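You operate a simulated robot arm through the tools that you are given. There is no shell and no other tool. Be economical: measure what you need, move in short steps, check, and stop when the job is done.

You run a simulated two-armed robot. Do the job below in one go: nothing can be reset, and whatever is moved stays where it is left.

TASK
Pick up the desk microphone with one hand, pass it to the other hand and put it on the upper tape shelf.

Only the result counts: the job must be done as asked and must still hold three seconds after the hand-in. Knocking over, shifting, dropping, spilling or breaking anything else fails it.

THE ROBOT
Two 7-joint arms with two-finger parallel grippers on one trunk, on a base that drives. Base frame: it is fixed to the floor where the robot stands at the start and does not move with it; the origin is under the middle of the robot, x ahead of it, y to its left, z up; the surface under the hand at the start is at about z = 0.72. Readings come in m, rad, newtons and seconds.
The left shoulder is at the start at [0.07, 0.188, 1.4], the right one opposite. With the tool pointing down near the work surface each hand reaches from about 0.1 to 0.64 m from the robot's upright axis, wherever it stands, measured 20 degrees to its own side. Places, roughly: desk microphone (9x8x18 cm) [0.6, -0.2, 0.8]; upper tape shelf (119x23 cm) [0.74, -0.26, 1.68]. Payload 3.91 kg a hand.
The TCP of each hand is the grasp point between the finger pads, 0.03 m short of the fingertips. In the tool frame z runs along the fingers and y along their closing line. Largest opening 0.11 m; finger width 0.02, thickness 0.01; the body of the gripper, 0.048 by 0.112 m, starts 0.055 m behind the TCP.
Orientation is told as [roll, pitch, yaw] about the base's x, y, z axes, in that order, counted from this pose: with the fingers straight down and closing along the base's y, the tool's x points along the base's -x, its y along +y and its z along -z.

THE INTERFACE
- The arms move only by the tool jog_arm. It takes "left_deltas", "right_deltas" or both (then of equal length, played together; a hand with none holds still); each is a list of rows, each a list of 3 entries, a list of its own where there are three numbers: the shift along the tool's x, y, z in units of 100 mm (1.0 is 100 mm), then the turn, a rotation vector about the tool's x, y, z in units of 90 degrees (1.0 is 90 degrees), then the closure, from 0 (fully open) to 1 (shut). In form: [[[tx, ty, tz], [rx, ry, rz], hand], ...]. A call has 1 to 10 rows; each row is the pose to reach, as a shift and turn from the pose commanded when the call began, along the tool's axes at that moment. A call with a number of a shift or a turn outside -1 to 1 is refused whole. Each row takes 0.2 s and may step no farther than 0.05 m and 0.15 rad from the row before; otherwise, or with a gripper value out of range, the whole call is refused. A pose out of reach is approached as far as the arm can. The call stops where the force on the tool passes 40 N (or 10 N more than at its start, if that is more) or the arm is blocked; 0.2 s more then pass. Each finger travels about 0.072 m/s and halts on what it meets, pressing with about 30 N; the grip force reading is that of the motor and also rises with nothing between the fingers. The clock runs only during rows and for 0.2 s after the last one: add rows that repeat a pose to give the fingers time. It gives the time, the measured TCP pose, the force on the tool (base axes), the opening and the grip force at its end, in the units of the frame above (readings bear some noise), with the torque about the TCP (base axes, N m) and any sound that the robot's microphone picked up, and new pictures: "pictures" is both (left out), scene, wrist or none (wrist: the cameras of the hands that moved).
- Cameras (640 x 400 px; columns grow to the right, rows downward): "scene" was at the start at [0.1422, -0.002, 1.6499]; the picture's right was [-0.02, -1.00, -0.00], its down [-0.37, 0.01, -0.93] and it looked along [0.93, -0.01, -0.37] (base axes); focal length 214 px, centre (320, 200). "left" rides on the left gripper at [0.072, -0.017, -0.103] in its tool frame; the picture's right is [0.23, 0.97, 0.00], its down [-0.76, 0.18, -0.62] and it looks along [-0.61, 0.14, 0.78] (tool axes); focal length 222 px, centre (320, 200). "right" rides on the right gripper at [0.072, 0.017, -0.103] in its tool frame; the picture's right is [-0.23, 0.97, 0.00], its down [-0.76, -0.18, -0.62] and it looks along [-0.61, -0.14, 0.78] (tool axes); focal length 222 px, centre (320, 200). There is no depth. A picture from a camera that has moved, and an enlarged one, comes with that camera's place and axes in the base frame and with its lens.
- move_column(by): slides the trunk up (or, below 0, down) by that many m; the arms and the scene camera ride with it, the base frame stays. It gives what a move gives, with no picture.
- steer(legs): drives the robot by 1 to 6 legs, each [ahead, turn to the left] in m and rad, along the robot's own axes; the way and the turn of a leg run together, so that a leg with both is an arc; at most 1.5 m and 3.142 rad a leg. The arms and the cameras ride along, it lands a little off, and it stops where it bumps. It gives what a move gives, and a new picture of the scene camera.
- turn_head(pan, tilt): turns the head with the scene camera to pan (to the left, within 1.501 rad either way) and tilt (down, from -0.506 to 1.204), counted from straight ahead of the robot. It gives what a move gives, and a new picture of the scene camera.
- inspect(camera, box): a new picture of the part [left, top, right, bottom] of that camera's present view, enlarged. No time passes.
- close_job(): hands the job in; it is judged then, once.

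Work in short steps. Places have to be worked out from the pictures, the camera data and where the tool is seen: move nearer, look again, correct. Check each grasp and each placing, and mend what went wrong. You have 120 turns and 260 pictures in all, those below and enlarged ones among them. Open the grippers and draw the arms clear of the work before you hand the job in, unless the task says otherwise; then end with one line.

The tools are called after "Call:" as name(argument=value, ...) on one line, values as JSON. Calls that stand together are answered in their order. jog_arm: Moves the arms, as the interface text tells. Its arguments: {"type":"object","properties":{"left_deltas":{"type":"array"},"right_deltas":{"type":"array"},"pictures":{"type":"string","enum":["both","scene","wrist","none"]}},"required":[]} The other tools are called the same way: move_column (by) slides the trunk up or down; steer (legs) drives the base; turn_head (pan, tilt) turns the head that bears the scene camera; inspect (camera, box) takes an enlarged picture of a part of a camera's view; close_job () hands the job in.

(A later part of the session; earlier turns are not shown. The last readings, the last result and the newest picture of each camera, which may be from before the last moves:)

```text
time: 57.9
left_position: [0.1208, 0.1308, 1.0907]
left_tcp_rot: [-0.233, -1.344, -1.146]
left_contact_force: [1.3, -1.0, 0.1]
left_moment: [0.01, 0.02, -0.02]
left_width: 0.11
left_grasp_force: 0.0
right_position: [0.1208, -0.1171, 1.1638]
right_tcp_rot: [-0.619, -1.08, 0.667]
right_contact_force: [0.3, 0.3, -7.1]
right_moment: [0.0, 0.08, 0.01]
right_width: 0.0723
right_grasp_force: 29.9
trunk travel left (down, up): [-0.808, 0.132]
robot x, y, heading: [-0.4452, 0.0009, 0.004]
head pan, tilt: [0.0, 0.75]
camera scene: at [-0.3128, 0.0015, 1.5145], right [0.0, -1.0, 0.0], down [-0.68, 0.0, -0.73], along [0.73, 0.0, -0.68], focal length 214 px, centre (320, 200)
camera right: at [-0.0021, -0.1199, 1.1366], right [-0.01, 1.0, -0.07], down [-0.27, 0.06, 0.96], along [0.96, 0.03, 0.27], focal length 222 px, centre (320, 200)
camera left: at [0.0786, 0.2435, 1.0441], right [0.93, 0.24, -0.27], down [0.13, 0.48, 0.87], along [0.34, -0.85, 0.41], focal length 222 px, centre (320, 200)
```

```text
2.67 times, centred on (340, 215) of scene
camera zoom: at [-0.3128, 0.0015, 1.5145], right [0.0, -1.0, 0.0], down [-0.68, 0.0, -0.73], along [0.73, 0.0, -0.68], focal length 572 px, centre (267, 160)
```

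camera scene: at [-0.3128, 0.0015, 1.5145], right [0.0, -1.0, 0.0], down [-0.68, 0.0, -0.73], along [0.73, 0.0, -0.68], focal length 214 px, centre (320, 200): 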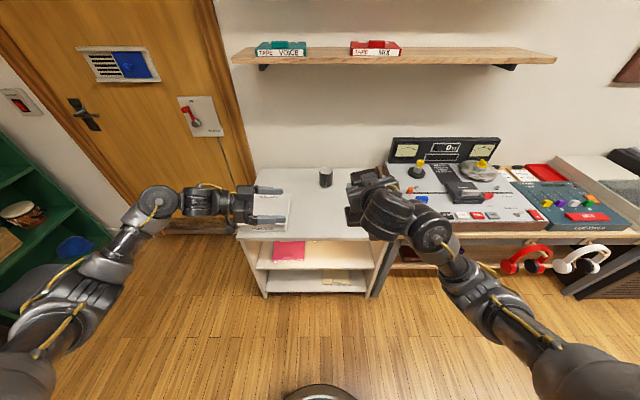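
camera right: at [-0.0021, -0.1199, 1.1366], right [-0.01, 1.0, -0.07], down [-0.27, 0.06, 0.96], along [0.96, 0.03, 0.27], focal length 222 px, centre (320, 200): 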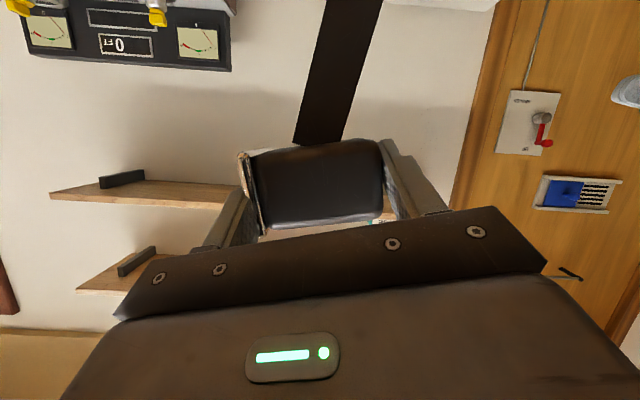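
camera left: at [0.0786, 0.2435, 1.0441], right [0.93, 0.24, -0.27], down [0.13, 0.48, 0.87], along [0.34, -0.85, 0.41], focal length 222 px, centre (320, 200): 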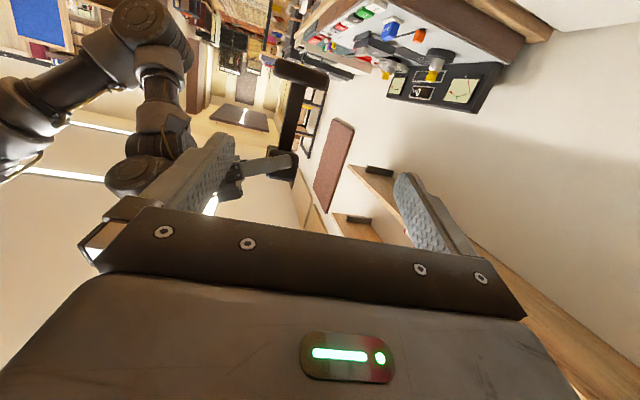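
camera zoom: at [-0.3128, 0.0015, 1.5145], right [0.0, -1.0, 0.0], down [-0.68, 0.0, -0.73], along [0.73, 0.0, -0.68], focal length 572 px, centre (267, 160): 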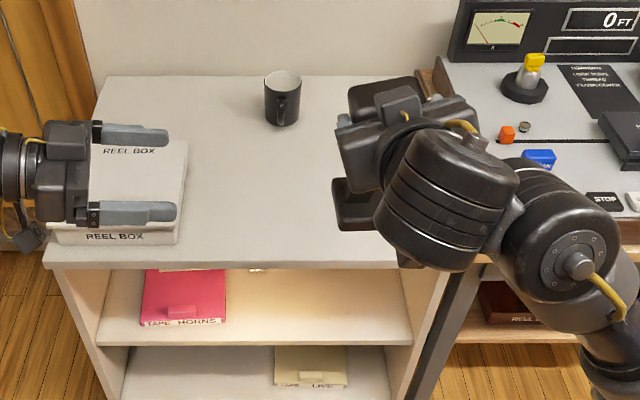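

The stem runs at about x 0.136, y -0.112, between z 1.044 and 1.128, and is 2.6 cm thick. I'll align the left hand and go to a pre-grasp 14 cm short of it.

Call:
jog_arm(left_deltas=[[[-0.1, -0.05, 0.25], [0.025, 0.001, 0.005], 0], [[-0.2, -0.09, 0.5], [0.05, 0.002, 0.01], 0], [[-0.3, -0.14, 0.75], [0.0744, 0.0038, 0.0168], 0], [[-0.39, -0.18, 0.997], [0.0744, 0.0038, 0.0168], 0], [[-0.39, -0.18, 0.997], [0.0744, 0.0038, 0.0168], 0]], pictures="both")

Call:
inspect(camera="scene", box=[280, 150, 440, 250])

```text
time: 59.1
left_position: [0.1245, 0.0248, 1.1089]
left_tcp_rot: [-0.224, -1.343, -1.27]
left_contact_force: [-0.4, 0.9, 1.4]
left_moment: [0.01, -0.03, -0.01]
left_width: 0.11
left_grasp_force: 0.1
right_position: [0.1203, -0.1175, 1.1643]
right_tcp_rot: [-0.62, -1.079, 0.667]
right_contact_force: [0.3, 0.5, -6.3]
right_moment: [-0.02, 0.07, 0.01]
right_width: 0.0718
right_grasp_force: 29.7
trunk travel left (down, up): [-0.808, 0.132]
robot x, y, heading: [-0.4501, 0.0016, -0.002]
head pan, tilt: [0.0, 0.75]
camera scene: at [-0.3143, 0.0015, 1.5147], right [0.0, -1.0, 0.0], down [-0.68, 0.0, -0.73], along [0.73, 0.0, -0.68], focal length 214 px, centre (320, 200)
camera left: at [0.0945, 0.1409, 1.0603], right [0.95, 0.13, -0.27], down [0.18, 0.46, 0.87], along [0.23, -0.88, 0.41], focal length 222 px, centre (320, 200)
```

scene: 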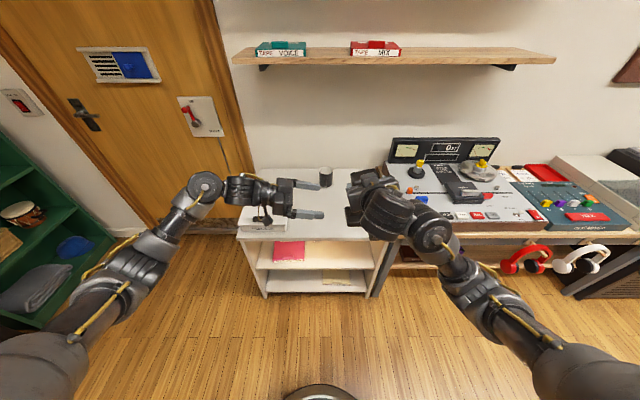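
left: 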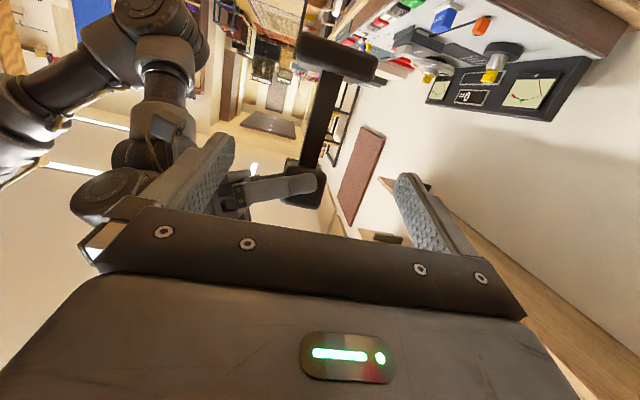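

```text
4.00 times, centred on (360, 200) of scene
camera zoom: at [-0.3143, 0.0015, 1.5147], right [0.0, -1.0, 0.0], down [-0.68, 0.0, -0.73], along [0.73, 0.0, -0.68], focal length 858 px, centre (160, 200)
```

zoom: 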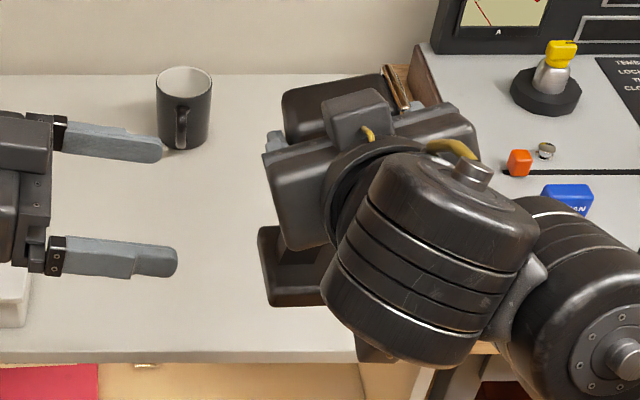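

The stem lies on the tool axis. I'll advance 10 cm, then check.

Call:
jog_arm(left_deltas=[[[0, 0, 0.35], [0, 0, 0], 0], [[0, 0, 0.7], [0, 0, 0], 0], [[0, 0, 1.0], [0, 0, 0], 0], [[0, 0, 1.0], [0, 0, 0], 0]], pictures="both")

Call:
inspect(camera="left", box=[200, 0, 440, 240])

```text
time: 60.1
left_position: [0.1297, -0.073, 1.0855]
left_tcp_rot: [-0.222, -1.342, -1.271]
left_contact_force: [0.3, 0.1, 0.5]
left_moment: [0.0, 0.0, 0.03]
left_width: 0.11
left_grasp_force: 0.1
right_position: [0.1209, -0.117, 1.1648]
right_tcp_rot: [-0.62, -1.081, 0.667]
right_contact_force: [0.5, 0.5, -8.0]
right_moment: [-0.02, 0.11, -0.01]
right_width: 0.0718
right_grasp_force: 29.6
trunk travel left (down, up): [-0.808, 0.132]
robot x, y, heading: [-0.45, -0.0032, 0.01]
head pan, tilt: [0.0, 0.75]
camera scene: at [-0.3142, 0.0009, 1.5147], right [0.0, -1.0, 0.0], down [-0.68, 0.0, -0.73], along [0.73, 0.0, -0.68], focal length 214 px, centre (320, 200)
camera left: at [0.1012, 0.0435, 1.0383], right [0.95, 0.13, -0.27], down [0.18, 0.46, 0.87], along [0.23, -0.88, 0.41], focal length 222 px, centre (320, 200)
```

scene: 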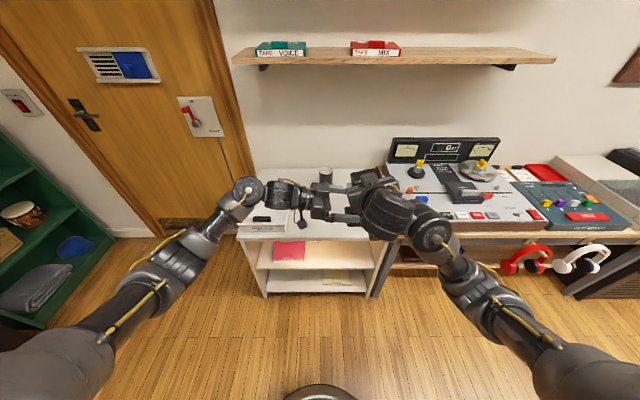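
left: 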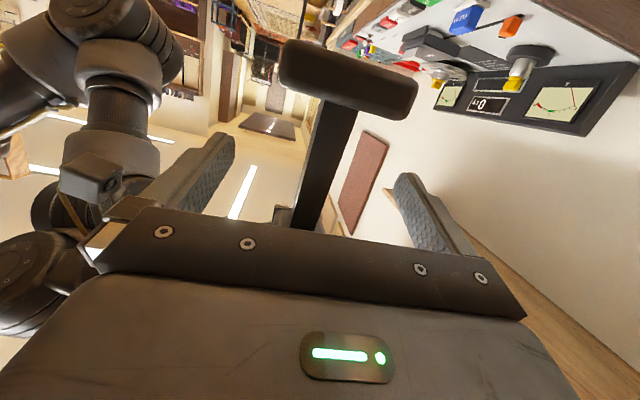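

```text
1.67 times, centred on (320, 120) of left
camera zoom: at [0.1012, 0.0435, 1.0383], right [0.95, 0.13, -0.27], down [0.18, 0.46, 0.87], along [0.23, -0.88, 0.41], focal length 370 px, centre (320, 333)
```

zoom: 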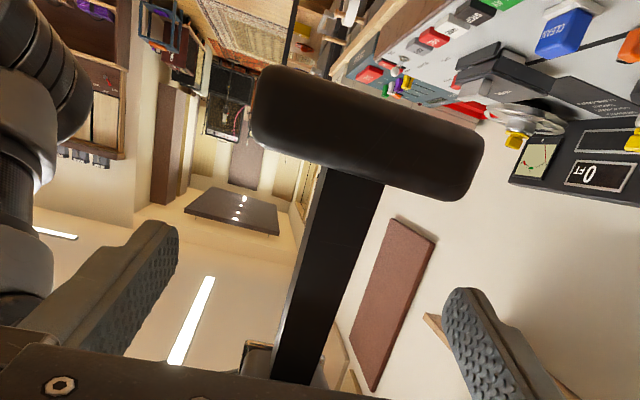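

Clear and centred; the base is just below the fingers. I'll advance the last 3.7 cm.

Call:
jog_arm(left_deltas=[[[0, -0.01, 0.2], [0, 0, 0], 0], [[0, -0.02, 0.37], [0, 0, 0], 0], [[0, -0.02, 0.37], [0, 0, 0], 0]], pictures="both")

Call:
inspect(camera="left", box=[160, 40, 480, 240])

```text
time: 60.9
left_position: [0.1318, -0.1084, 1.077]
left_tcp_rot: [-0.224, -1.344, -1.273]
left_contact_force: [-0.4, -0.2, 0.2]
left_moment: [0.01, -0.02, 0.0]
left_width: 0.1099
left_grasp_force: 0.1
right_position: [0.1224, -0.1191, 1.1658]
right_tcp_rot: [-0.62, -1.079, 0.666]
right_contact_force: [0.1, 0.2, -7.2]
right_moment: [0.04, 0.15, -0.03]
right_width: 0.0719
right_grasp_force: 30.0
trunk travel left (down, up): [-0.808, 0.132]
robot x, y, heading: [-0.4463, 0.0003, 0.005]
head pan, tilt: [0.0, 0.75]
camera scene: at [-0.3142, 0.0013, 1.5147], right [0.0, -1.0, 0.0], down [-0.68, 0.0, -0.73], along [0.73, 0.0, -0.68], focal length 214 px, centre (320, 200)
camera left: at [0.102, 0.0078, 1.0307], right [0.95, 0.13, -0.27], down [0.18, 0.46, 0.87], along [0.23, -0.88, 0.41], focal length 222 px, centre (320, 200)
```

scene: 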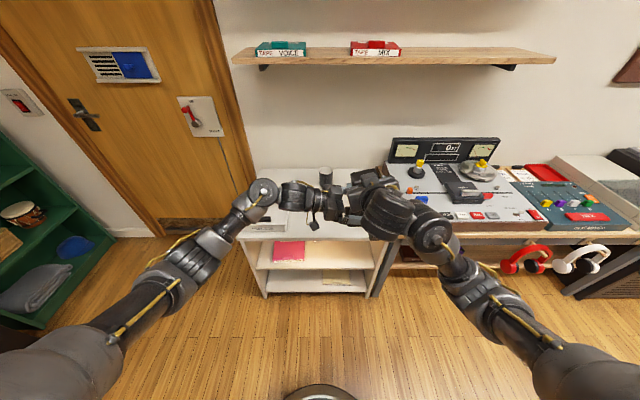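
left: 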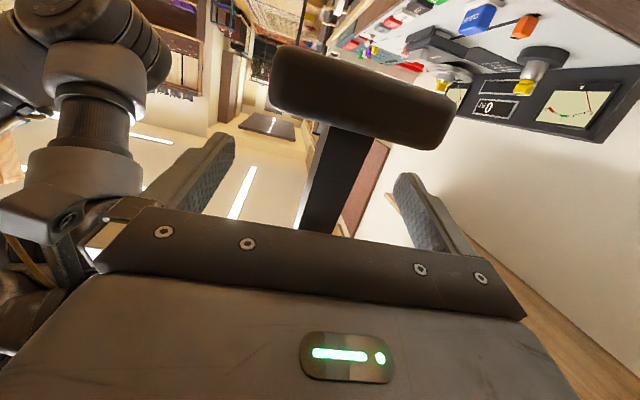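

```text
2.00 times, centred on (320, 140) of left
camera zoom: at [0.102, 0.0078, 1.0307], right [0.95, 0.13, -0.27], down [0.18, 0.46, 0.87], along [0.23, -0.88, 0.41], focal length 444 px, centre (320, 320)
```

zoom: 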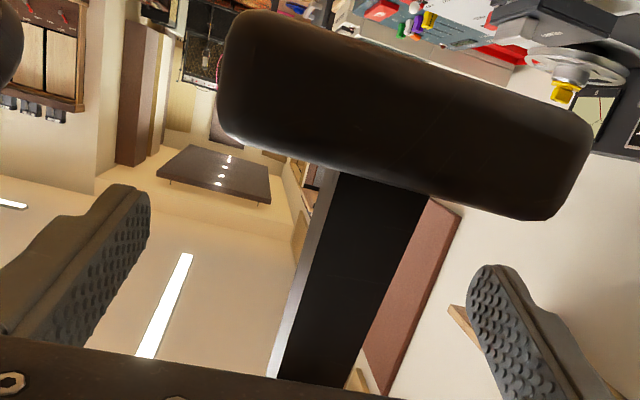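

The stem is between the pads, about 6 mm toward +x. I'll correct, go 8 mm deeper and close the left hand while the right holds still.

Call:
jog_arm(left_deltas=[[[0, 0.06, 0.08], [0, 0, 0], 0], [[0, 0.06, 0.08], [0, 0, 0], 0.25], [[0, 0.06, 0.08], [0, 0, 0], 0.5], [[0, 0.06, 0.08], [0, 0, 0], 0.7], [[0, 0.06, 0.08], [0, 0, 0], 0.9], [[0, 0.06, 0.08], [0, 0, 0], 0.9], [[0, 0.06, 0.08], [0, 0, 0], 0.9]], pictures="both")

```text
time: 62.5
left_position: [0.1368, -0.1177, 1.0763]
left_tcp_rot: [-0.224, -1.342, -1.278]
left_contact_force: [-26.8, -0.3, 4.7]
left_moment: [-0.08, -1.08, 0.77]
left_width: 0.0211
left_grasp_force: 30.0
right_position: [0.1215, -0.1196, 1.1659]
right_tcp_rot: [-0.619, -1.08, 0.663]
right_contact_force: [26.2, 0.1, -11.6]
right_moment: [0.05, -1.12, -0.79]
right_width: 0.0719
right_grasp_force: 30.3
trunk travel left (down, up): [-0.808, 0.132]
robot x, y, heading: [-0.4461, 0.0008, 0.001]
head pan, tilt: [0.0, 0.75]
camera scene: at [-0.3141, 0.0004, 1.5147], right [0.0, -1.0, 0.0], down [-0.68, 0.0, -0.73], along [0.73, 0.0, -0.68], focal length 214 px, centre (320, 200)
camera left: at [0.1082, -0.0012, 1.0293], right [0.95, 0.12, -0.27], down [0.19, 0.46, 0.87], along [0.23, -0.88, 0.41], focal length 222 px, centre (320, 200)
```

scene: 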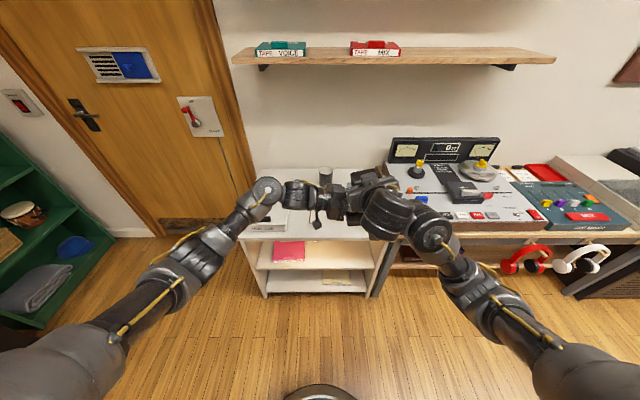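
left: 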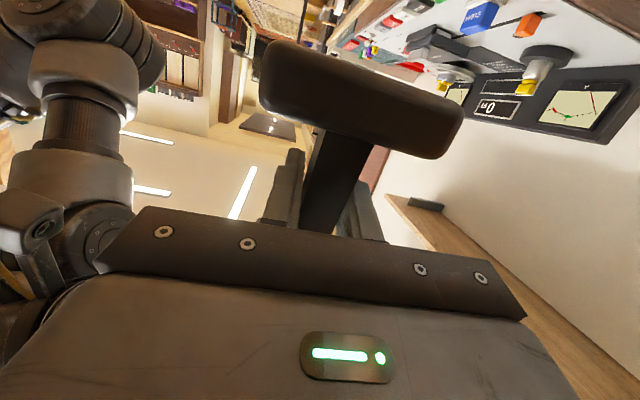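

Gripped at 0.021 m, with a 26 N sideways bias. I'll shift the left hand 4 mm toward -x to relieve it.

Call:
jog_arm(left_deltas=[[[0, -0.02, 0], [0, 0, 0], 0.9], [[0, -0.04, 0], [0, 0, 0], 0.9]], pictures="none")

```text
time: 63.1
left_position: [0.136, -0.1153, 1.0772]
left_tcp_rot: [-0.225, -1.342, -1.264]
left_contact_force: [1.1, -1.2, -0.1]
left_moment: [-0.57, -0.61, -0.32]
left_width: 0.021
left_grasp_force: 30.1
right_position: [0.1205, -0.1174, 1.1657]
right_tcp_rot: [-0.617, -1.082, 0.665]
right_contact_force: [-1.1, 1.2, -5.4]
right_moment: [0.68, 0.76, 0.38]
right_width: 0.0717
right_grasp_force: 30.0
trunk travel left (down, up): [-0.808, 0.132]
robot x, y, heading: [-0.4474, 0.0025, 0.0]
head pan, tilt: [0.0, 0.75]
```

Balanced now. The right hand opens, and the left keeps its grip.

Call:
jog_arm(right_deltas=[[[0, 0, 0], [0, 0, 0], 0.4], [[0, 0, 0], [0, 0, 0], 0.2], [[0, 0, 0], [0, 0, 0], 0], [[0, 0, 0], [0, 0, 0], 0]], pictures="wrist")

```text
time: 64.1
left_position: [0.134, -0.1156, 1.075]
left_tcp_rot: [-0.231, -1.337, -1.262]
left_contact_force: [-3.6, 27.2, -12.3]
left_moment: [-2.14, -0.07, 0.23]
left_width: 0.0197
left_grasp_force: 30.0
right_position: [0.1209, -0.1197, 1.166]
right_tcp_rot: [-0.62, -1.081, 0.661]
right_contact_force: [2.4, -27.5, 11.7]
right_moment: [-0.29, -0.32, -0.61]
right_width: 0.0955
right_grasp_force: 0.1
trunk travel left (down, up): [-0.808, 0.132]
robot x, y, heading: [-0.448, 0.0008, 0.003]
head pan, tilt: [0.0, 0.75]
camera right: at [-0.0024, -0.1221, 1.1377], right [-0.01, 1.0, -0.07], down [-0.28, 0.06, 0.96], along [0.96, 0.03, 0.28], focal length 222 px, centre (320, 200)
```

right: 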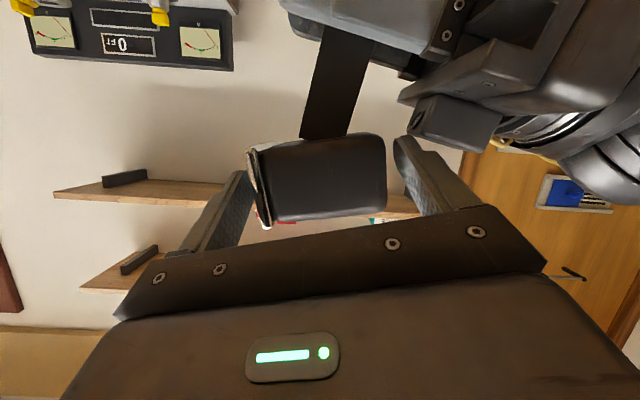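

The right finger's outside is pressing on the left gripper. I'll close it slightly to about 0.086 m and then retract the right hand straight back.

Call:
jog_arm(right_deltas=[[[0, 0, 0], [0, 0, 0], 0.23], [[0, 0, 0], [0, 0, 0], 0.23]], pictures="none")

```text
time: 64.7
left_position: [0.1339, -0.1182, 1.0783]
left_tcp_rot: [-0.221, -1.347, -1.275]
left_contact_force: [-0.3, 1.3, -3.2]
left_moment: [-0.28, 0.01, 0.07]
left_width: 0.02
left_grasp_force: 29.9
right_position: [0.1208, -0.1169, 1.1648]
right_tcp_rot: [-0.617, -1.079, 0.667]
right_contact_force: [0.6, -2.0, 3.2]
right_moment: [0.12, -0.09, -0.06]
right_width: 0.0833
right_grasp_force: 0.1
trunk travel left (down, up): [-0.808, 0.132]
robot x, y, heading: [-0.4467, 0.002, 0.001]
head pan, tilt: [0.0, 0.75]
```

Call:
jog_arm(right_deltas=[[[0, 0, -0.2], [0, 0, 0], 0.23], [[0, 0, -0.4], [0, 0, 0], 0.23], [[0, 0, -0.6], [0, 0, 0], 0.23], [[0, 0, -0.8], [0, 0, 0], 0.23]], pictures="both")

```text
time: 65.7
left_position: [0.1332, -0.1138, 1.0795]
left_tcp_rot: [-0.22, -1.347, -1.273]
left_contact_force: [-1.2, 0.9, 0.5]
left_moment: [0.0, -0.01, 0.02]
left_width: 0.02
left_grasp_force: 30.0
right_position: [0.0447, -0.1147, 1.197]
right_tcp_rot: [-0.629, -1.08, 0.674]
right_contact_force: [-0.2, 0.7, -0.6]
right_moment: [0.0, -0.06, -0.04]
right_width: 0.0846
right_grasp_force: 0.1
trunk travel left (down, up): [-0.808, 0.132]
robot x, y, heading: [-0.4473, 0.0024, -0.001]
head pan, tilt: [0.0, 0.75]
camera scene: at [-0.3168, 0.0057, 1.515], right [0.0, -1.0, 0.0], down [-0.68, 0.0, -0.73], along [0.73, 0.0, -0.68], focal length 214 px, centre (320, 200)
camera right: at [-0.0798, -0.117, 1.1688], right [-0.01, 1.0, -0.07], down [-0.28, 0.06, 0.96], along [0.96, 0.03, 0.27], focal length 222 px, centre (320, 200)
```

scene: 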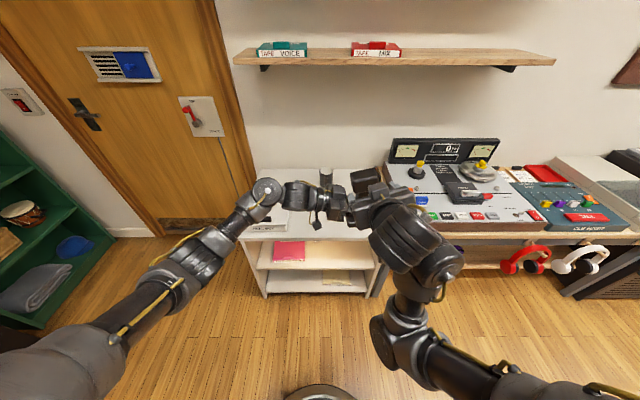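
right: 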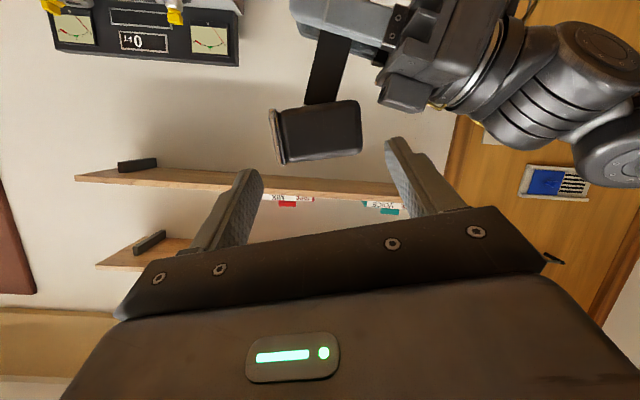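

The microphone is in the left hand. I'll move the right hand away to the right and recheck the left's load.

Call:
jog_arm(right_deltas=[[[-0.1, -0.3, 0], [0, 0, 0], 0.23], [[-0.1, -0.6, 0], [0, 0, 0], 0.23], [[-0.1, -1.0, 0], [0, 0, 0], 0.23], [[-0.1, -1.0, 0], [0, 0, 0], 0.23]], pictures="both")

Call:
inspect(camera="scene", box=[240, 120, 480, 270])

```text
time: 66.6
left_position: [0.1352, -0.1165, 1.075]
left_tcp_rot: [-0.232, -1.34, -1.263]
left_contact_force: [0.5, 0.8, -0.3]
left_moment: [-0.01, -0.03, 0.01]
left_width: 0.02
left_grasp_force: 30.0
right_position: [0.0724, -0.196, 1.2271]
right_tcp_rot: [-0.599, -1.088, 0.645]
right_contact_force: [10.1, 10.4, -5.7]
right_moment: [0.37, -1.08, -1.46]
right_width: 0.0846
right_grasp_force: 0.0
right hand out of reach, approached as far as the arm can: row 1, 2, 3, 4
trunk travel left (down, up): [-0.808, 0.132]
robot x, y, heading: [-0.4507, 0.0003, 0.002]
head pan, tilt: [0.0, 0.75]
stopped in row 4 (right hand): the force on the tool passed its limit at 58 N (the readings are from after the stop); the commanded pose is now the measured one
camera scene: at [-0.3139, 0.001, 1.5146], right [0.0, -1.0, 0.0], down [-0.68, 0.0, -0.73], along [0.73, 0.0, -0.68], focal length 214 px, centre (320, 200)
camera right: at [-0.0511, -0.1985, 1.199], right [-0.01, 1.0, -0.05], down [-0.28, 0.05, 0.96], along [0.96, 0.03, 0.28], focal length 222 px, centre (320, 200)
```

scene: 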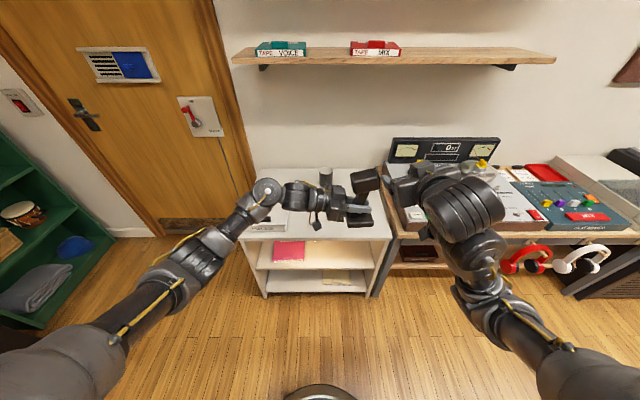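
right: 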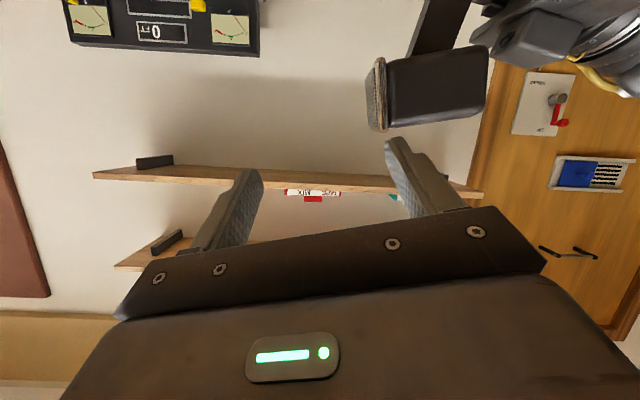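

```text
2.67 times, centred on (360, 195) of scene
camera zoom: at [-0.3139, 0.001, 1.5146], right [0.0, -1.0, 0.0], down [-0.68, 0.0, -0.73], along [0.73, 0.0, -0.68], focal length 572 px, centre (213, 213)
```

zoom: 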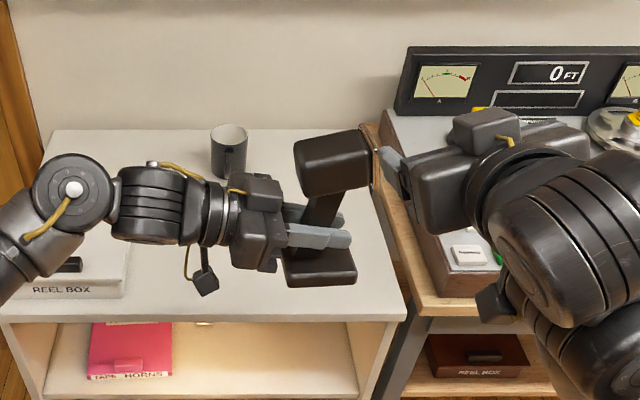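

The left hand holds the microphone upright by its stem. I'll withdraw the left hand with the microphone 10 cm to the left, which clears the right hand.

Call:
jog_arm(left_deltas=[[[0, 0, -0.25], [0, 0, 0], 0.95], [[0, 0, -0.5], [0, 0, 0], 0.95], [[0, 0, -0.75], [0, 0, 0], 0.95], [[0, 0, -1.0], [0, 0, 0], 0.95]], pictures="none")

Call:
jog_arm(right_deltas=[[[0, -0.2, 0.3], [0, 0, 0], 0.23], [[0, -0.5, 0.5], [0, 0, 0], 0.23], [[0, -0.8, 0.76], [0, 0, 0], 0.23], [[0, -1.0, 0.76], [0, 0, 0], 0.23]], pictures="scene")

```text
time: 67.6
left_position: [0.1277, -0.0187, 1.0999]
left_tcp_rot: [-0.227, -1.342, -1.267]
left_contact_force: [-0.6, 0.3, -7.5]
left_moment: [-0.04, 0.0, 0.02]
left_width: 0.02
left_grasp_force: 30.3
right_position: [0.0718, -0.1955, 1.2276]
right_tcp_rot: [-0.603, -1.089, 0.648]
right_contact_force: [13.7, 22.2, -10.0]
right_moment: [0.78, -1.9, -3.0]
right_width: 0.0848
right_grasp_force: 0.1
trunk travel left (down, up): [-0.808, 0.132]
robot x, y, heading: [-0.4471, 0.0039, 0.004]
head pan, tilt: [0.0, 0.75]
```

```text
time: 68.6
left_position: [0.1275, -0.0197, 1.1007]
left_tcp_rot: [-0.226, -1.342, -1.27]
left_contact_force: [0.8, 0.0, -6.9]
left_moment: [0.01, -0.01, 0.0]
left_width: 0.0201
left_grasp_force: 29.5
right_position: [0.153, -0.2938, 1.2247]
right_tcp_rot: [-0.601, -1.088, 0.647]
right_contact_force: [0.1, 0.4, 0.7]
right_moment: [-0.02, -0.01, 0.0]
right_width: 0.0846
right_grasp_force: 0.1
trunk travel left (down, up): [-0.808, 0.132]
robot x, y, heading: [-0.4455, -0.0005, -0.002]
head pan, tilt: [0.0, 0.75]
camera scene: at [-0.3144, 0.0006, 1.5147], right [0.0, -1.0, 0.0], down [-0.68, 0.0, -0.73], along [0.73, 0.0, -0.68], focal length 214 px, centre (320, 200)
```

scene: 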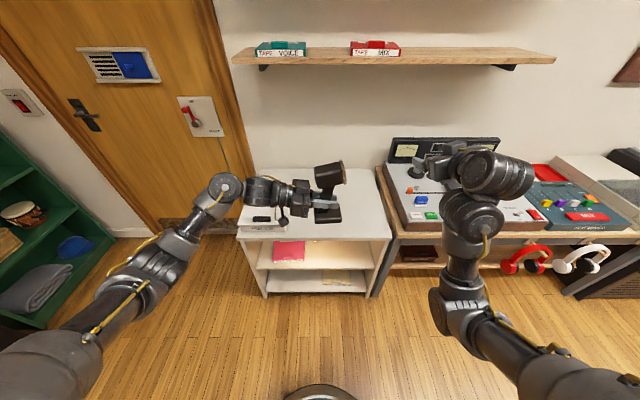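

The left hand carries the 7 N load. Now I'll yaw the left hand back to point forward (+x) while shifting left, keeping the microphone upright.

Call:
jog_arm(left_deltas=[[[0.02, 0.01, -0.1], [-0.0925, -0.0047, -0.0209], 0.95], [[0.04, 0.02, -0.2], [-0.185, -0.0095, -0.0418], 0.95], [[0.06, 0.03, -0.3], [-0.2775, -0.0142, -0.0627], 0.95], [[0.09, 0.03, -0.4], [-0.37, -0.019, -0.0836], 0.95], [[0.11, 0.04, -0.5], [-0.4625, -0.0237, -0.1045], 0.95], [[0.13, 0.05, -0.6], [-0.555, -0.0285, -0.1254], 0.95], [[0.15, 0.06, -0.7], [-0.6475, -0.0332, -0.1463], 0.95], [[0.17, 0.07, -0.8], [-0.74, -0.038, -0.1672], 0.95], [[0.19, 0.08, -0.9], [-0.8325, -0.0427, -0.1881], 0.95], [[0.21, 0.088, -0.97], [-0.925, -0.0475, -0.209], 0.95]], pictures="both")

```text
time: 70.9
left_position: [0.1357, 0.1403, 1.0768]
left_tcp_rot: [0.509, -1.328, -0.445]
left_contact_force: [-0.7, 0.7, -6.9]
left_moment: [-0.04, -0.21, -0.01]
left_width: 0.0197
left_grasp_force: 29.9
right_position: [0.1524, -0.2914, 1.2255]
right_tcp_rot: [-0.602, -1.086, 0.649]
right_contact_force: [-0.9, -0.2, 0.1]
right_moment: [0.03, 0.0, 0.01]
right_width: 0.0847
right_grasp_force: 0.0
trunk travel left (down, up): [-0.808, 0.132]
robot x, y, heading: [-0.4505, -0.0003, -0.0]
head pan, tilt: [0.0, 0.75]
stopped in row 10 (left hand): the arm was blocked; the commanded pose is now the measured one
camera scene: at [-0.3144, 0.0017, 1.5147], right [0.0, -1.0, 0.0], down [-0.68, 0.0, -0.73], along [0.73, 0.0, -0.68], focal length 214 px, centre (320, 200)
camera left: at [0.0197, 0.1251, 1.0257], right [-0.1, 0.99, -0.11], down [-0.45, 0.05, 0.89], along [0.89, 0.13, 0.44], focal length 222 px, centre (320, 200)
```

scene: 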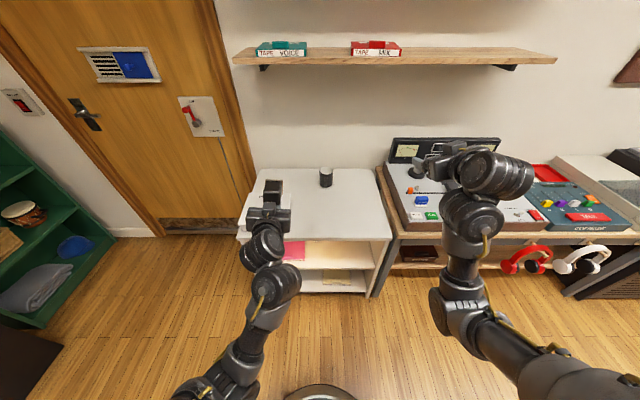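
left: 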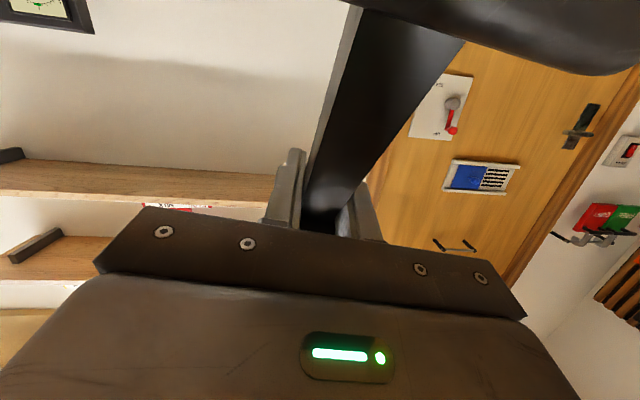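

The arm was blocked at the very end, and the hand is rolled about 10° off. I'll extend forward and up while correcting the roll.

Call:
jog_arm(left_deltas=[[[-0.16, 0, 0.17], [0, 0, -0.03], 0.95], [[-0.33, 0, 0.34], [0, 0, -0.06], 0.95], [[-0.5, 0, 0.5], [0, 0, -0.09], 0.95], [[-0.66, 0.02, 0.67], [0, 0, -0.106], 0.95]], pictures="both")

```text
time: 71.9
left_position: [0.218, 0.1582, 1.1204]
left_tcp_rot: [-0.02, -1.362, 0.122]
left_contact_force: [1.0, 1.1, -7.9]
left_moment: [0.0, -0.16, -0.02]
left_width: 0.0198
left_grasp_force: 30.1
right_position: [0.1535, -0.2931, 1.2245]
right_tcp_rot: [-0.6, -1.086, 0.648]
right_contact_force: [0.6, -0.1, 0.2]
right_moment: [-0.01, -0.01, -0.03]
right_width: 0.0849
right_grasp_force: 0.0
trunk travel left (down, up): [-0.808, 0.132]
robot x, y, heading: [-0.4485, 0.001, 0.007]
head pan, tilt: [0.0, 0.75]
camera scene: at [-0.3131, 0.001, 1.5145], right [0.0, -1.0, 0.0], down [-0.68, 0.0, -0.73], along [0.73, 0.0, -0.68], focal length 214 px, centre (320, 200)
camera left: at [0.1048, 0.1301, 1.0711], right [-0.15, 0.96, -0.23], down [-0.47, 0.13, 0.87], along [0.87, 0.23, 0.43], focal length 222 px, centre (320, 200)
```

scene: 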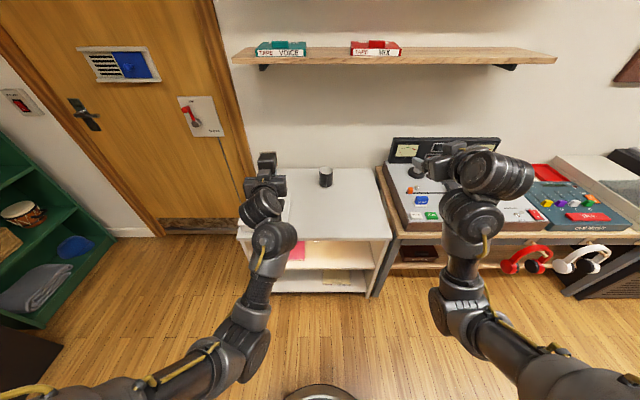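
left: 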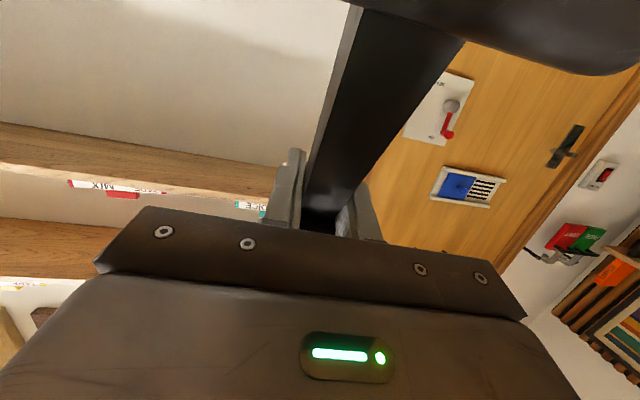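

Nearly level. I'll raise the trunk fully, then raise the left arm in place while correcting the last 2.6° of roll.

Call:
move_column(by=0.13)

Call:
jog_arm(left_deltas=[[[-0.3, 0, -0.06], [0, 0, -0.015], 0.95], [[-0.6, 0, -0.12], [0, 0, -0.03], 0.95], [[-0.97, 0, -0.2], [0, 0, -0.03], 0.95]], pictures="none")

Call:
jog_arm(left_deltas=[[[-0.3, 0, -0.06], [0, 0, 0], 0.95], [[-0.6, 0, -0.12], [0, 0, 0], 0.95], [[-0.97, 0, -0.2], [0, 0, 0], 0.95]], pictures="scene")

```text
time: 73.5
left_position: [0.2195, 0.157, 1.255]
left_tcp_rot: [-0.037, -1.369, 0.141]
left_contact_force: [0.5, 0.0, -6.8]
left_moment: [-0.03, -0.16, -0.05]
left_width: 0.0198
left_grasp_force: 30.1
right_position: [0.1536, -0.2924, 1.3544]
right_tcp_rot: [-0.6, -1.087, 0.645]
right_contact_force: [-0.6, -0.8, 0.0]
right_moment: [0.0, 0.0, -0.01]
right_width: 0.0848
right_grasp_force: 0.0
trunk travel left (down, up): [-0.938, 0.002]
robot x, y, heading: [-0.4469, 0.0002, 0.001]
head pan, tilt: [0.0, 0.75]
```

```text
time: 74.5
left_position: [0.2236, 0.1896, 1.3477]
left_tcp_rot: [-0.064, -1.367, 0.22]
left_contact_force: [0.4, -0.3, -6.3]
left_moment: [0.03, -0.18, 0.0]
left_width: 0.0199
left_grasp_force: 30.1
right_position: [0.1525, -0.293, 1.3561]
right_tcp_rot: [-0.599, -1.088, 0.649]
right_contact_force: [0.2, -0.2, -0.6]
right_moment: [-0.02, 0.03, -0.04]
right_width: 0.0846
right_grasp_force: 0.0
trunk travel left (down, up): [-0.938, 0.002]
robot x, y, heading: [-0.447, 0.0037, 0.001]
head pan, tilt: [0.0, 0.75]
stopped in row 3 (left hand): the arm was blocked; the commanded pose is now the measured one
```

```text
time: 75.3
left_position: [0.2331, 0.1964, 1.4406]
left_tcp_rot: [-0.025, -1.371, 0.19]
left_contact_force: [-0.8, 0.8, -7.3]
left_moment: [0.03, -0.18, 0.02]
left_width: 0.0198
left_grasp_force: 30.2
left hand out of reach, approached as far as the arm can: row 3
right_position: [0.1531, -0.2944, 1.355]
right_tcp_rot: [-0.6, -1.087, 0.646]
right_contact_force: [0.6, 0.0, 0.0]
right_moment: [0.02, 0.01, 0.01]
right_width: 0.0848
right_grasp_force: 0.0
trunk travel left (down, up): [-0.938, 0.002]
robot x, y, heading: [-0.4457, -0.0013, 0.006]
head pan, tilt: [0.0, 0.75]
camera scene: at [-0.314, 0.0, 1.6446], right [0.0, -1.0, 0.0], down [-0.68, 0.0, -0.73], along [0.73, 0.0, -0.68], focal length 214 px, centre (320, 200)
```

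scene: 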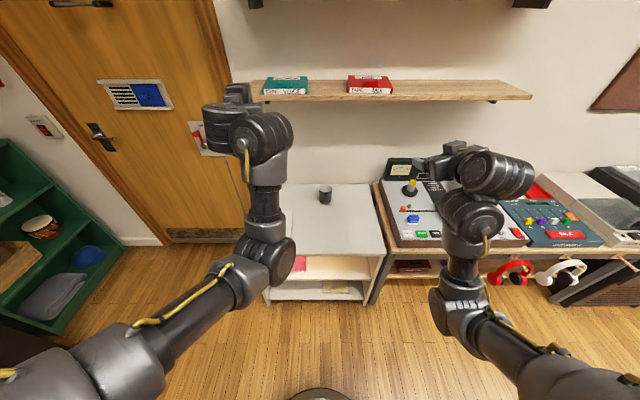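

I'll keep raising, with a little forward extension, to see whether the arm can continue.

Call:
jog_arm(left_deltas=[[[-0.21, 0, 0.03], [0, 0, 0], 0.95], [[-0.42, 0, 0.07], [0, 0, 0], 0.95], [[-0.63, 0, 0.1], [0, 0, 0], 0.95], [[-0.84, 0, 0.13], [0, 0, 0], 0.95]], pictures="none")

```text
time: 76.3
left_position: [0.2646, 0.1972, 1.5202]
left_tcp_rot: [-0.082, -1.37, 0.234]
left_contact_force: [-0.3, 0.6, -6.5]
left_moment: [0.02, -0.16, 0.04]
left_width: 0.0199
left_grasp_force: 30.2
right_position: [0.1534, -0.2929, 1.3552]
right_tcp_rot: [-0.602, -1.087, 0.651]
right_contact_force: [-1.1, -0.4, 0.7]
right_moment: [0.0, 0.0, -0.01]
right_width: 0.0846
right_grasp_force: 0.1
trunk travel left (down, up): [-0.938, 0.002]
robot x, y, heading: [-0.4472, 0.0004, -0.003]
head pan, tilt: [0.0, 0.75]
```

That works. Continue up.

Call:
jog_arm(left_deltas=[[[-0.25, 0, -0.02], [0, 0, 0], 0.95], [[-0.5, 0, -0.05], [0, 0, 0], 0.95], [[-0.75, 0, -0.08], [0, 0, 0], 0.95], [[-0.97, 0, -0.1], [0, 0, 0], 0.95]], pictures="none")

Call:
jog_arm(left_deltas=[[[-0.25, 0, -0.02], [0, 0, 0], 0.95], [[-0.5, 0, -0.05], [0, 0, 0], 0.95], [[-0.75, 0, -0.08], [0, 0, 0], 0.95], [[-0.97, 0, -0.1], [0, 0, 0], 0.95]], pictures="none")

Call:
turn_head(pan=0.15, tilt=0.1)

```text
time: 77.3
left_position: [0.2759, 0.1998, 1.6167]
left_tcp_rot: [-0.08, -1.366, 0.23]
left_contact_force: [-0.5, 0.7, -7.0]
left_moment: [0.02, -0.18, -0.01]
left_width: 0.0197
left_grasp_force: 30.3
left hand out of reach, approached as far as the arm can: row 1, 2, 3, 4
right_position: [0.1528, -0.2933, 1.3563]
right_tcp_rot: [-0.602, -1.088, 0.649]
right_contact_force: [0.3, 0.3, -0.6]
right_moment: [0.01, -0.04, -0.02]
right_width: 0.0847
right_grasp_force: 0.0
trunk travel left (down, up): [-0.938, 0.002]
robot x, y, heading: [-0.4467, 0.0061, -0.0]
head pan, tilt: [0.0, 0.75]
```

```text
time: 78.3
left_position: [0.2854, 0.2045, 1.7152]
left_tcp_rot: [-0.078, -1.368, 0.232]
left_contact_force: [-0.9, 0.8, -6.5]
left_moment: [0.06, -0.13, -0.01]
left_width: 0.0197
left_grasp_force: 30.1
right_position: [0.1534, -0.291, 1.3549]
right_tcp_rot: [-0.601, -1.087, 0.65]
right_contact_force: [0.1, 0.0, -0.1]
right_moment: [-0.02, 0.0, 0.0]
right_width: 0.0845
right_grasp_force: 0.1
trunk travel left (down, up): [-0.938, 0.002]
robot x, y, heading: [-0.4476, 0.004, 0.003]
head pan, tilt: [0.0, 0.75]
```

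```text
time: 79.3
left_position: [0.2874, 0.2035, 1.7155]
left_tcp_rot: [-0.078, -1.369, 0.228]
left_contact_force: [-0.7, -0.5, -7.2]
left_moment: [0.03, -0.16, 0.04]
left_width: 0.0201
left_grasp_force: 29.8
right_position: [0.1542, -0.2928, 1.3549]
right_tcp_rot: [-0.601, -1.086, 0.647]
right_contact_force: [0.0, -0.4, -0.1]
right_moment: [0.01, -0.02, -0.02]
right_width: 0.0848
right_grasp_force: 0.1
trunk travel left (down, up): [-0.938, 0.002]
robot x, y, heading: [-0.4496, -0.0011, 0.003]
head pan, tilt: [0.15, 0.099]
camera scene: at [-0.3055, 0.0148, 1.7036], right [0.15, -0.99, 0.0], down [-0.1, -0.02, -0.99], along [0.98, 0.15, -0.1], focal length 214 px, centre (320, 200)
```

scene: 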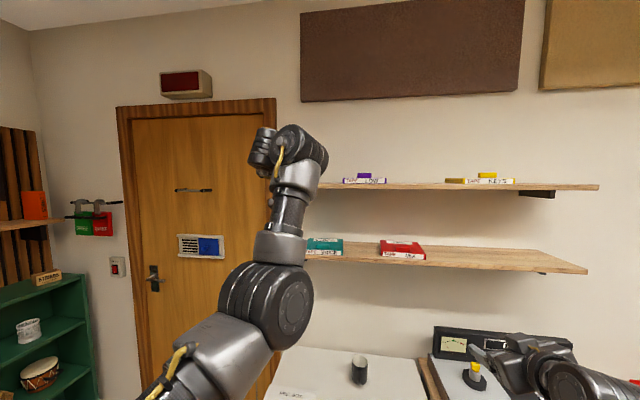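

z is 1.715 and the elbow is well back. I'll rise 7 cm more with the small roll and pitch correction, and lower the right hand so that it stays clear of the lower shelf when I drive forward.

Call:
jog_arm(left_deltas=[[[-0.2, 0, -0.02], [0, 0.005, -0.008], 0.95], [[-0.4, 0, -0.05], [0, 0.01, -0.015], 0.95], [[-0.6, 0, -0.08], [0, 0.013, -0.022], 0.95], [[-0.75, 0, -0.1], [0, 0.013, -0.022], 0.95]], right_deltas=[[[0.25, 0.01, 0], [0, 0, 0], 0.23], [[0.5, 0.01, 0.01], [0, 0, 0], 0.23], [[0.75, 0.02, 0.02], [0, 0, 0], 0.23], [[0.96, 0.03, 0.02], [0, 0, 0], 0.23]], pictures="scene")

```text
time: 80.3
left_position: [0.2914, 0.206, 1.7911]
left_tcp_rot: [-0.226, -1.341, 0.38]
left_contact_force: [-1.2, 0.3, -7.6]
left_moment: [0.06, -0.14, 0.01]
left_width: 0.02
left_grasp_force: 29.9
right_position: [0.1174, -0.3141, 1.2692]
right_tcp_rot: [-0.605, -1.087, 0.652]
right_contact_force: [-0.6, 0.7, 0.6]
right_moment: [-0.01, -0.02, -0.03]
right_width: 0.0846
right_grasp_force: 0.0
trunk travel left (down, up): [-0.938, 0.002]
robot x, y, heading: [-0.4456, -0.0011, -0.001]
head pan, tilt: [0.15, 0.099]
camera scene: at [-0.3068, 0.0163, 1.7037], right [0.15, -0.99, 0.0], down [-0.1, -0.02, -0.99], along [0.98, 0.15, -0.1], focal length 214 px, centre (320, 200)
```

scene: 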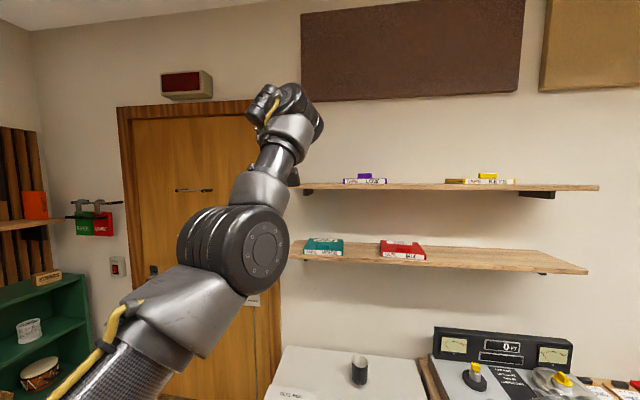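

Orientation now matches that at the grasp (microphone upright). I'll drive forward 0.30 m and look.

Call:
steer(legs=[[0.3, 0]])

Call:
inspect(camera="left", box=[0, 0, 640, 400])

Call:
inspect(camera="right", box=[0, 0, 640, 400])

```text
time: 82.4
left_position: [0.5943, 0.2038, 1.7937]
left_tcp_rot: [-0.223, -1.345, 0.376]
left_contact_force: [-1.2, -0.1, -6.9]
left_moment: [0.01, -0.18, 0.02]
left_width: 0.0199
left_grasp_force: 29.6
right_position: [0.4206, -0.316, 1.2696]
right_tcp_rot: [-0.604, -1.089, 0.65]
right_contact_force: [1.0, 0.5, -0.2]
right_moment: [0.02, 0.01, -0.02]
right_width: 0.0848
right_grasp_force: 0.0
trunk travel left (down, up): [-0.938, 0.002]
robot x, y, heading: [-0.1403, 0.0019, 0.002]
head pan, tilt: [0.15, 0.099]
camera scene: at [-0.0037, 0.0153, 1.704], right [0.15, -0.99, 0.0], down [-0.1, -0.02, -1.0], along [0.98, 0.15, -0.1], focal length 214 px, centre (320, 200)
```

scene: 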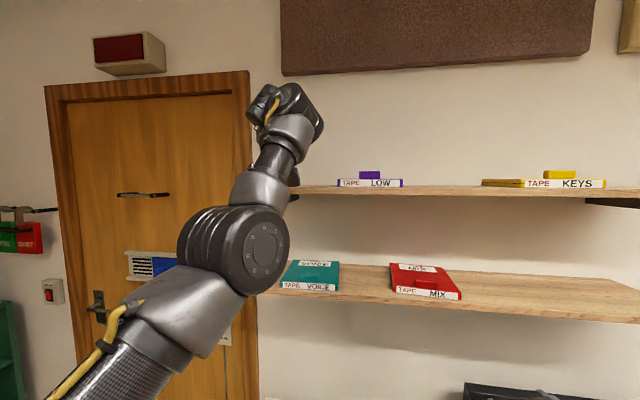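

```text
1.00 times, centred on (320, 200) of left (not enlarged: the box is as wide or as high as the picture)
camera zoom: at [0.4816, 0.1671, 1.7448], right [-0.2, 0.94, -0.27], down [-0.47, 0.15, 0.87], along [0.86, 0.3, 0.41], focal length 222 px, centre (320, 200)
```

zoom: 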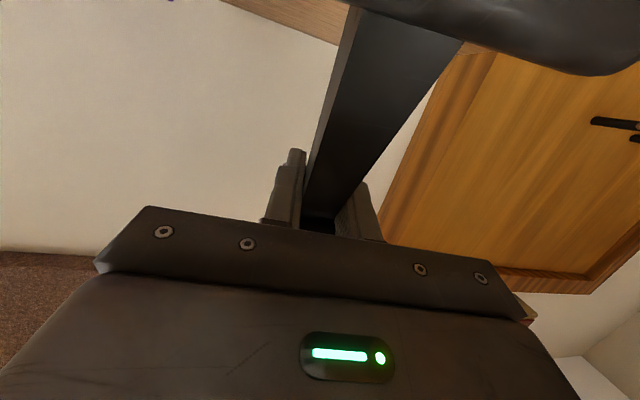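

```text
1.00 times, centred on (320, 200) of right (not enlarged: the box is as wide or as high as the picture)
camera zoom: at [0.2975, -0.3191, 1.2407], right [-0.01, 1.0, -0.06], down [-0.28, 0.05, 0.96], along [0.96, 0.03, 0.28], focal length 222 px, centre (320, 200)
```

zoom: 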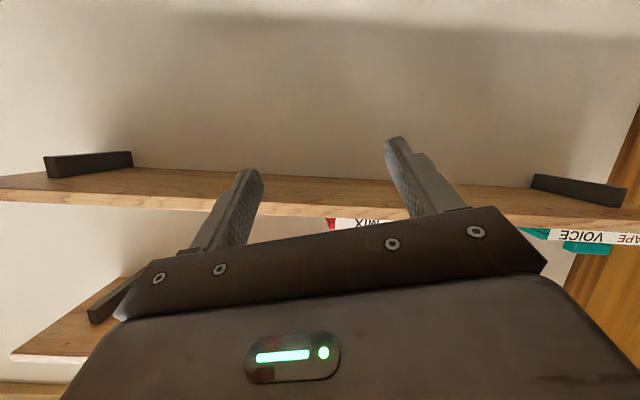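

Clearances look right (shelf top at 1.68, base bottom about 1.73). I'll drive 0.10 m more.

Call:
steer(legs=[[0.1, 0]])

Call:
turn_head(pan=0.35, tilt=0.0)

```text
time: 83.5
left_position: [0.6966, 0.2014, 1.7935]
left_tcp_rot: [-0.213, -1.345, 0.367]
left_contact_force: [7.0, 0.3, 17.0]
left_moment: [0.72, -0.48, -0.26]
left_width: 0.0203
left_grasp_force: 30.1
right_position: [0.5231, -0.3183, 1.2682]
right_tcp_rot: [-0.599, -1.09, 0.646]
right_contact_force: [-1.0, 0.5, -0.3]
right_moment: [0.01, 0.01, -0.01]
right_width: 0.0847
right_grasp_force: 0.1
trunk travel left (down, up): [-0.938, 0.002]
robot x, y, heading: [-0.04, 0.0021, 0.003]
head pan, tilt: [0.15, 0.099]
camera scene: at [0.0989, 0.0136, 1.704], right [0.15, -0.99, 0.0], down [-0.1, -0.01, -0.99], along [0.98, 0.15, -0.1], focal length 214 px, centre (320, 200)
```

scene: 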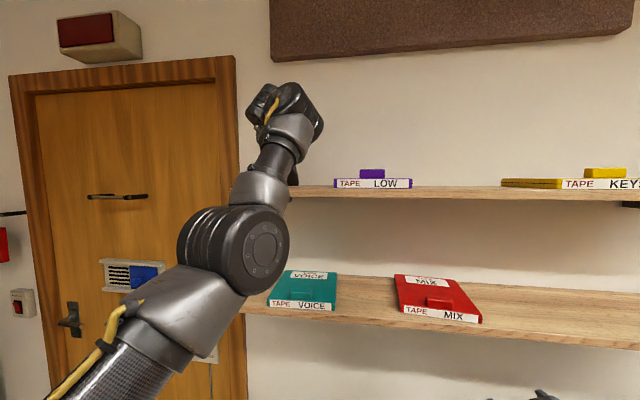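

```text
time: 84.3
left_position: [0.6967, 0.2023, 1.7926]
left_tcp_rot: [-0.213, -1.348, 0.369]
left_contact_force: [2.2, -0.6, 4.7]
left_moment: [0.32, -0.16, -0.06]
left_width: 0.02
left_grasp_force: 29.8
right_position: [0.5221, -0.3177, 1.2683]
right_tcp_rot: [-0.599, -1.087, 0.647]
right_contact_force: [-0.4, 0.4, 0.4]
right_moment: [0.03, -0.01, 0.04]
right_width: 0.0848
right_grasp_force: 0.1
trunk travel left (down, up): [-0.938, 0.002]
robot x, y, heading: [-0.0439, -0.0006, -0.004]
head pan, tilt: [0.351, 0.0]
camera scene: at [0.0923, 0.0314, 1.7129], right [0.34, -0.94, 0.0], down [0.0, 0.0, -1.0], along [0.94, 0.34, 0.0], focal length 214 px, centre (320, 200)
```

scene: 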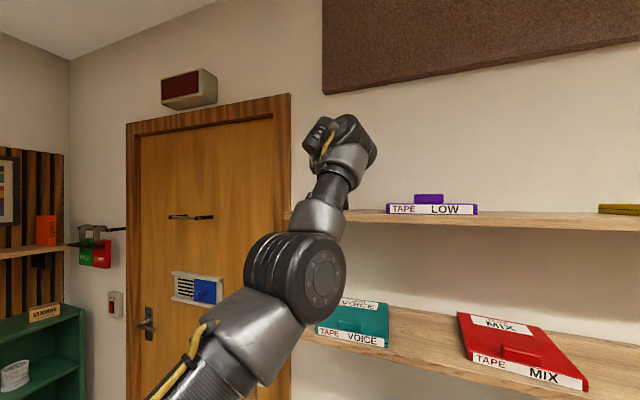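

The left hand already feels support, so the microphone hangs lower in the grip than I assumed and its base is touching the shelf. I'll check the left camera.

Call:
inspect(camera="left", box=[0, 0, 640, 400])

Call:
inspect(camera="scene", box=[260, 90, 500, 240])

```text
1.00 times, centred on (320, 200) of left (not enlarged: the box is as wide or as high as the picture)
camera zoom: at [0.5838, 0.1663, 1.7452], right [-0.2, 0.94, -0.27], down [-0.47, 0.15, 0.87], along [0.86, 0.3, 0.42], focal length 222 px, centre (320, 200)
```

zoom: 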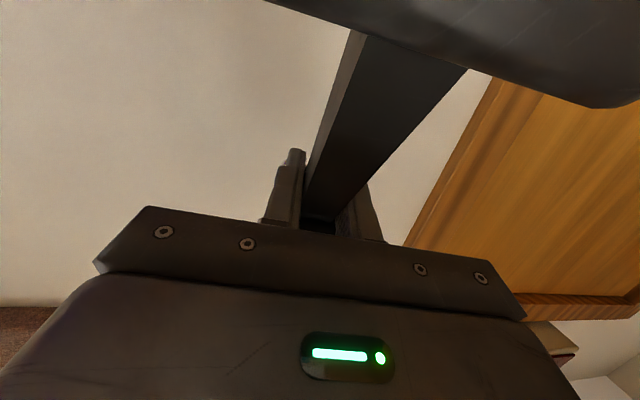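

```text
2.67 times, centred on (380, 165) of scene
camera zoom: at [0.0923, 0.0314, 1.7129], right [0.34, -0.94, 0.0], down [0.0, 0.0, -1.0], along [0.94, 0.34, 0.0], focal length 572 px, centre (160, 293)
```

zoom: 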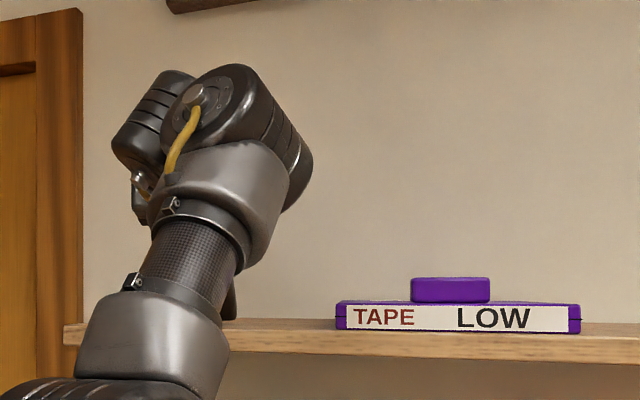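

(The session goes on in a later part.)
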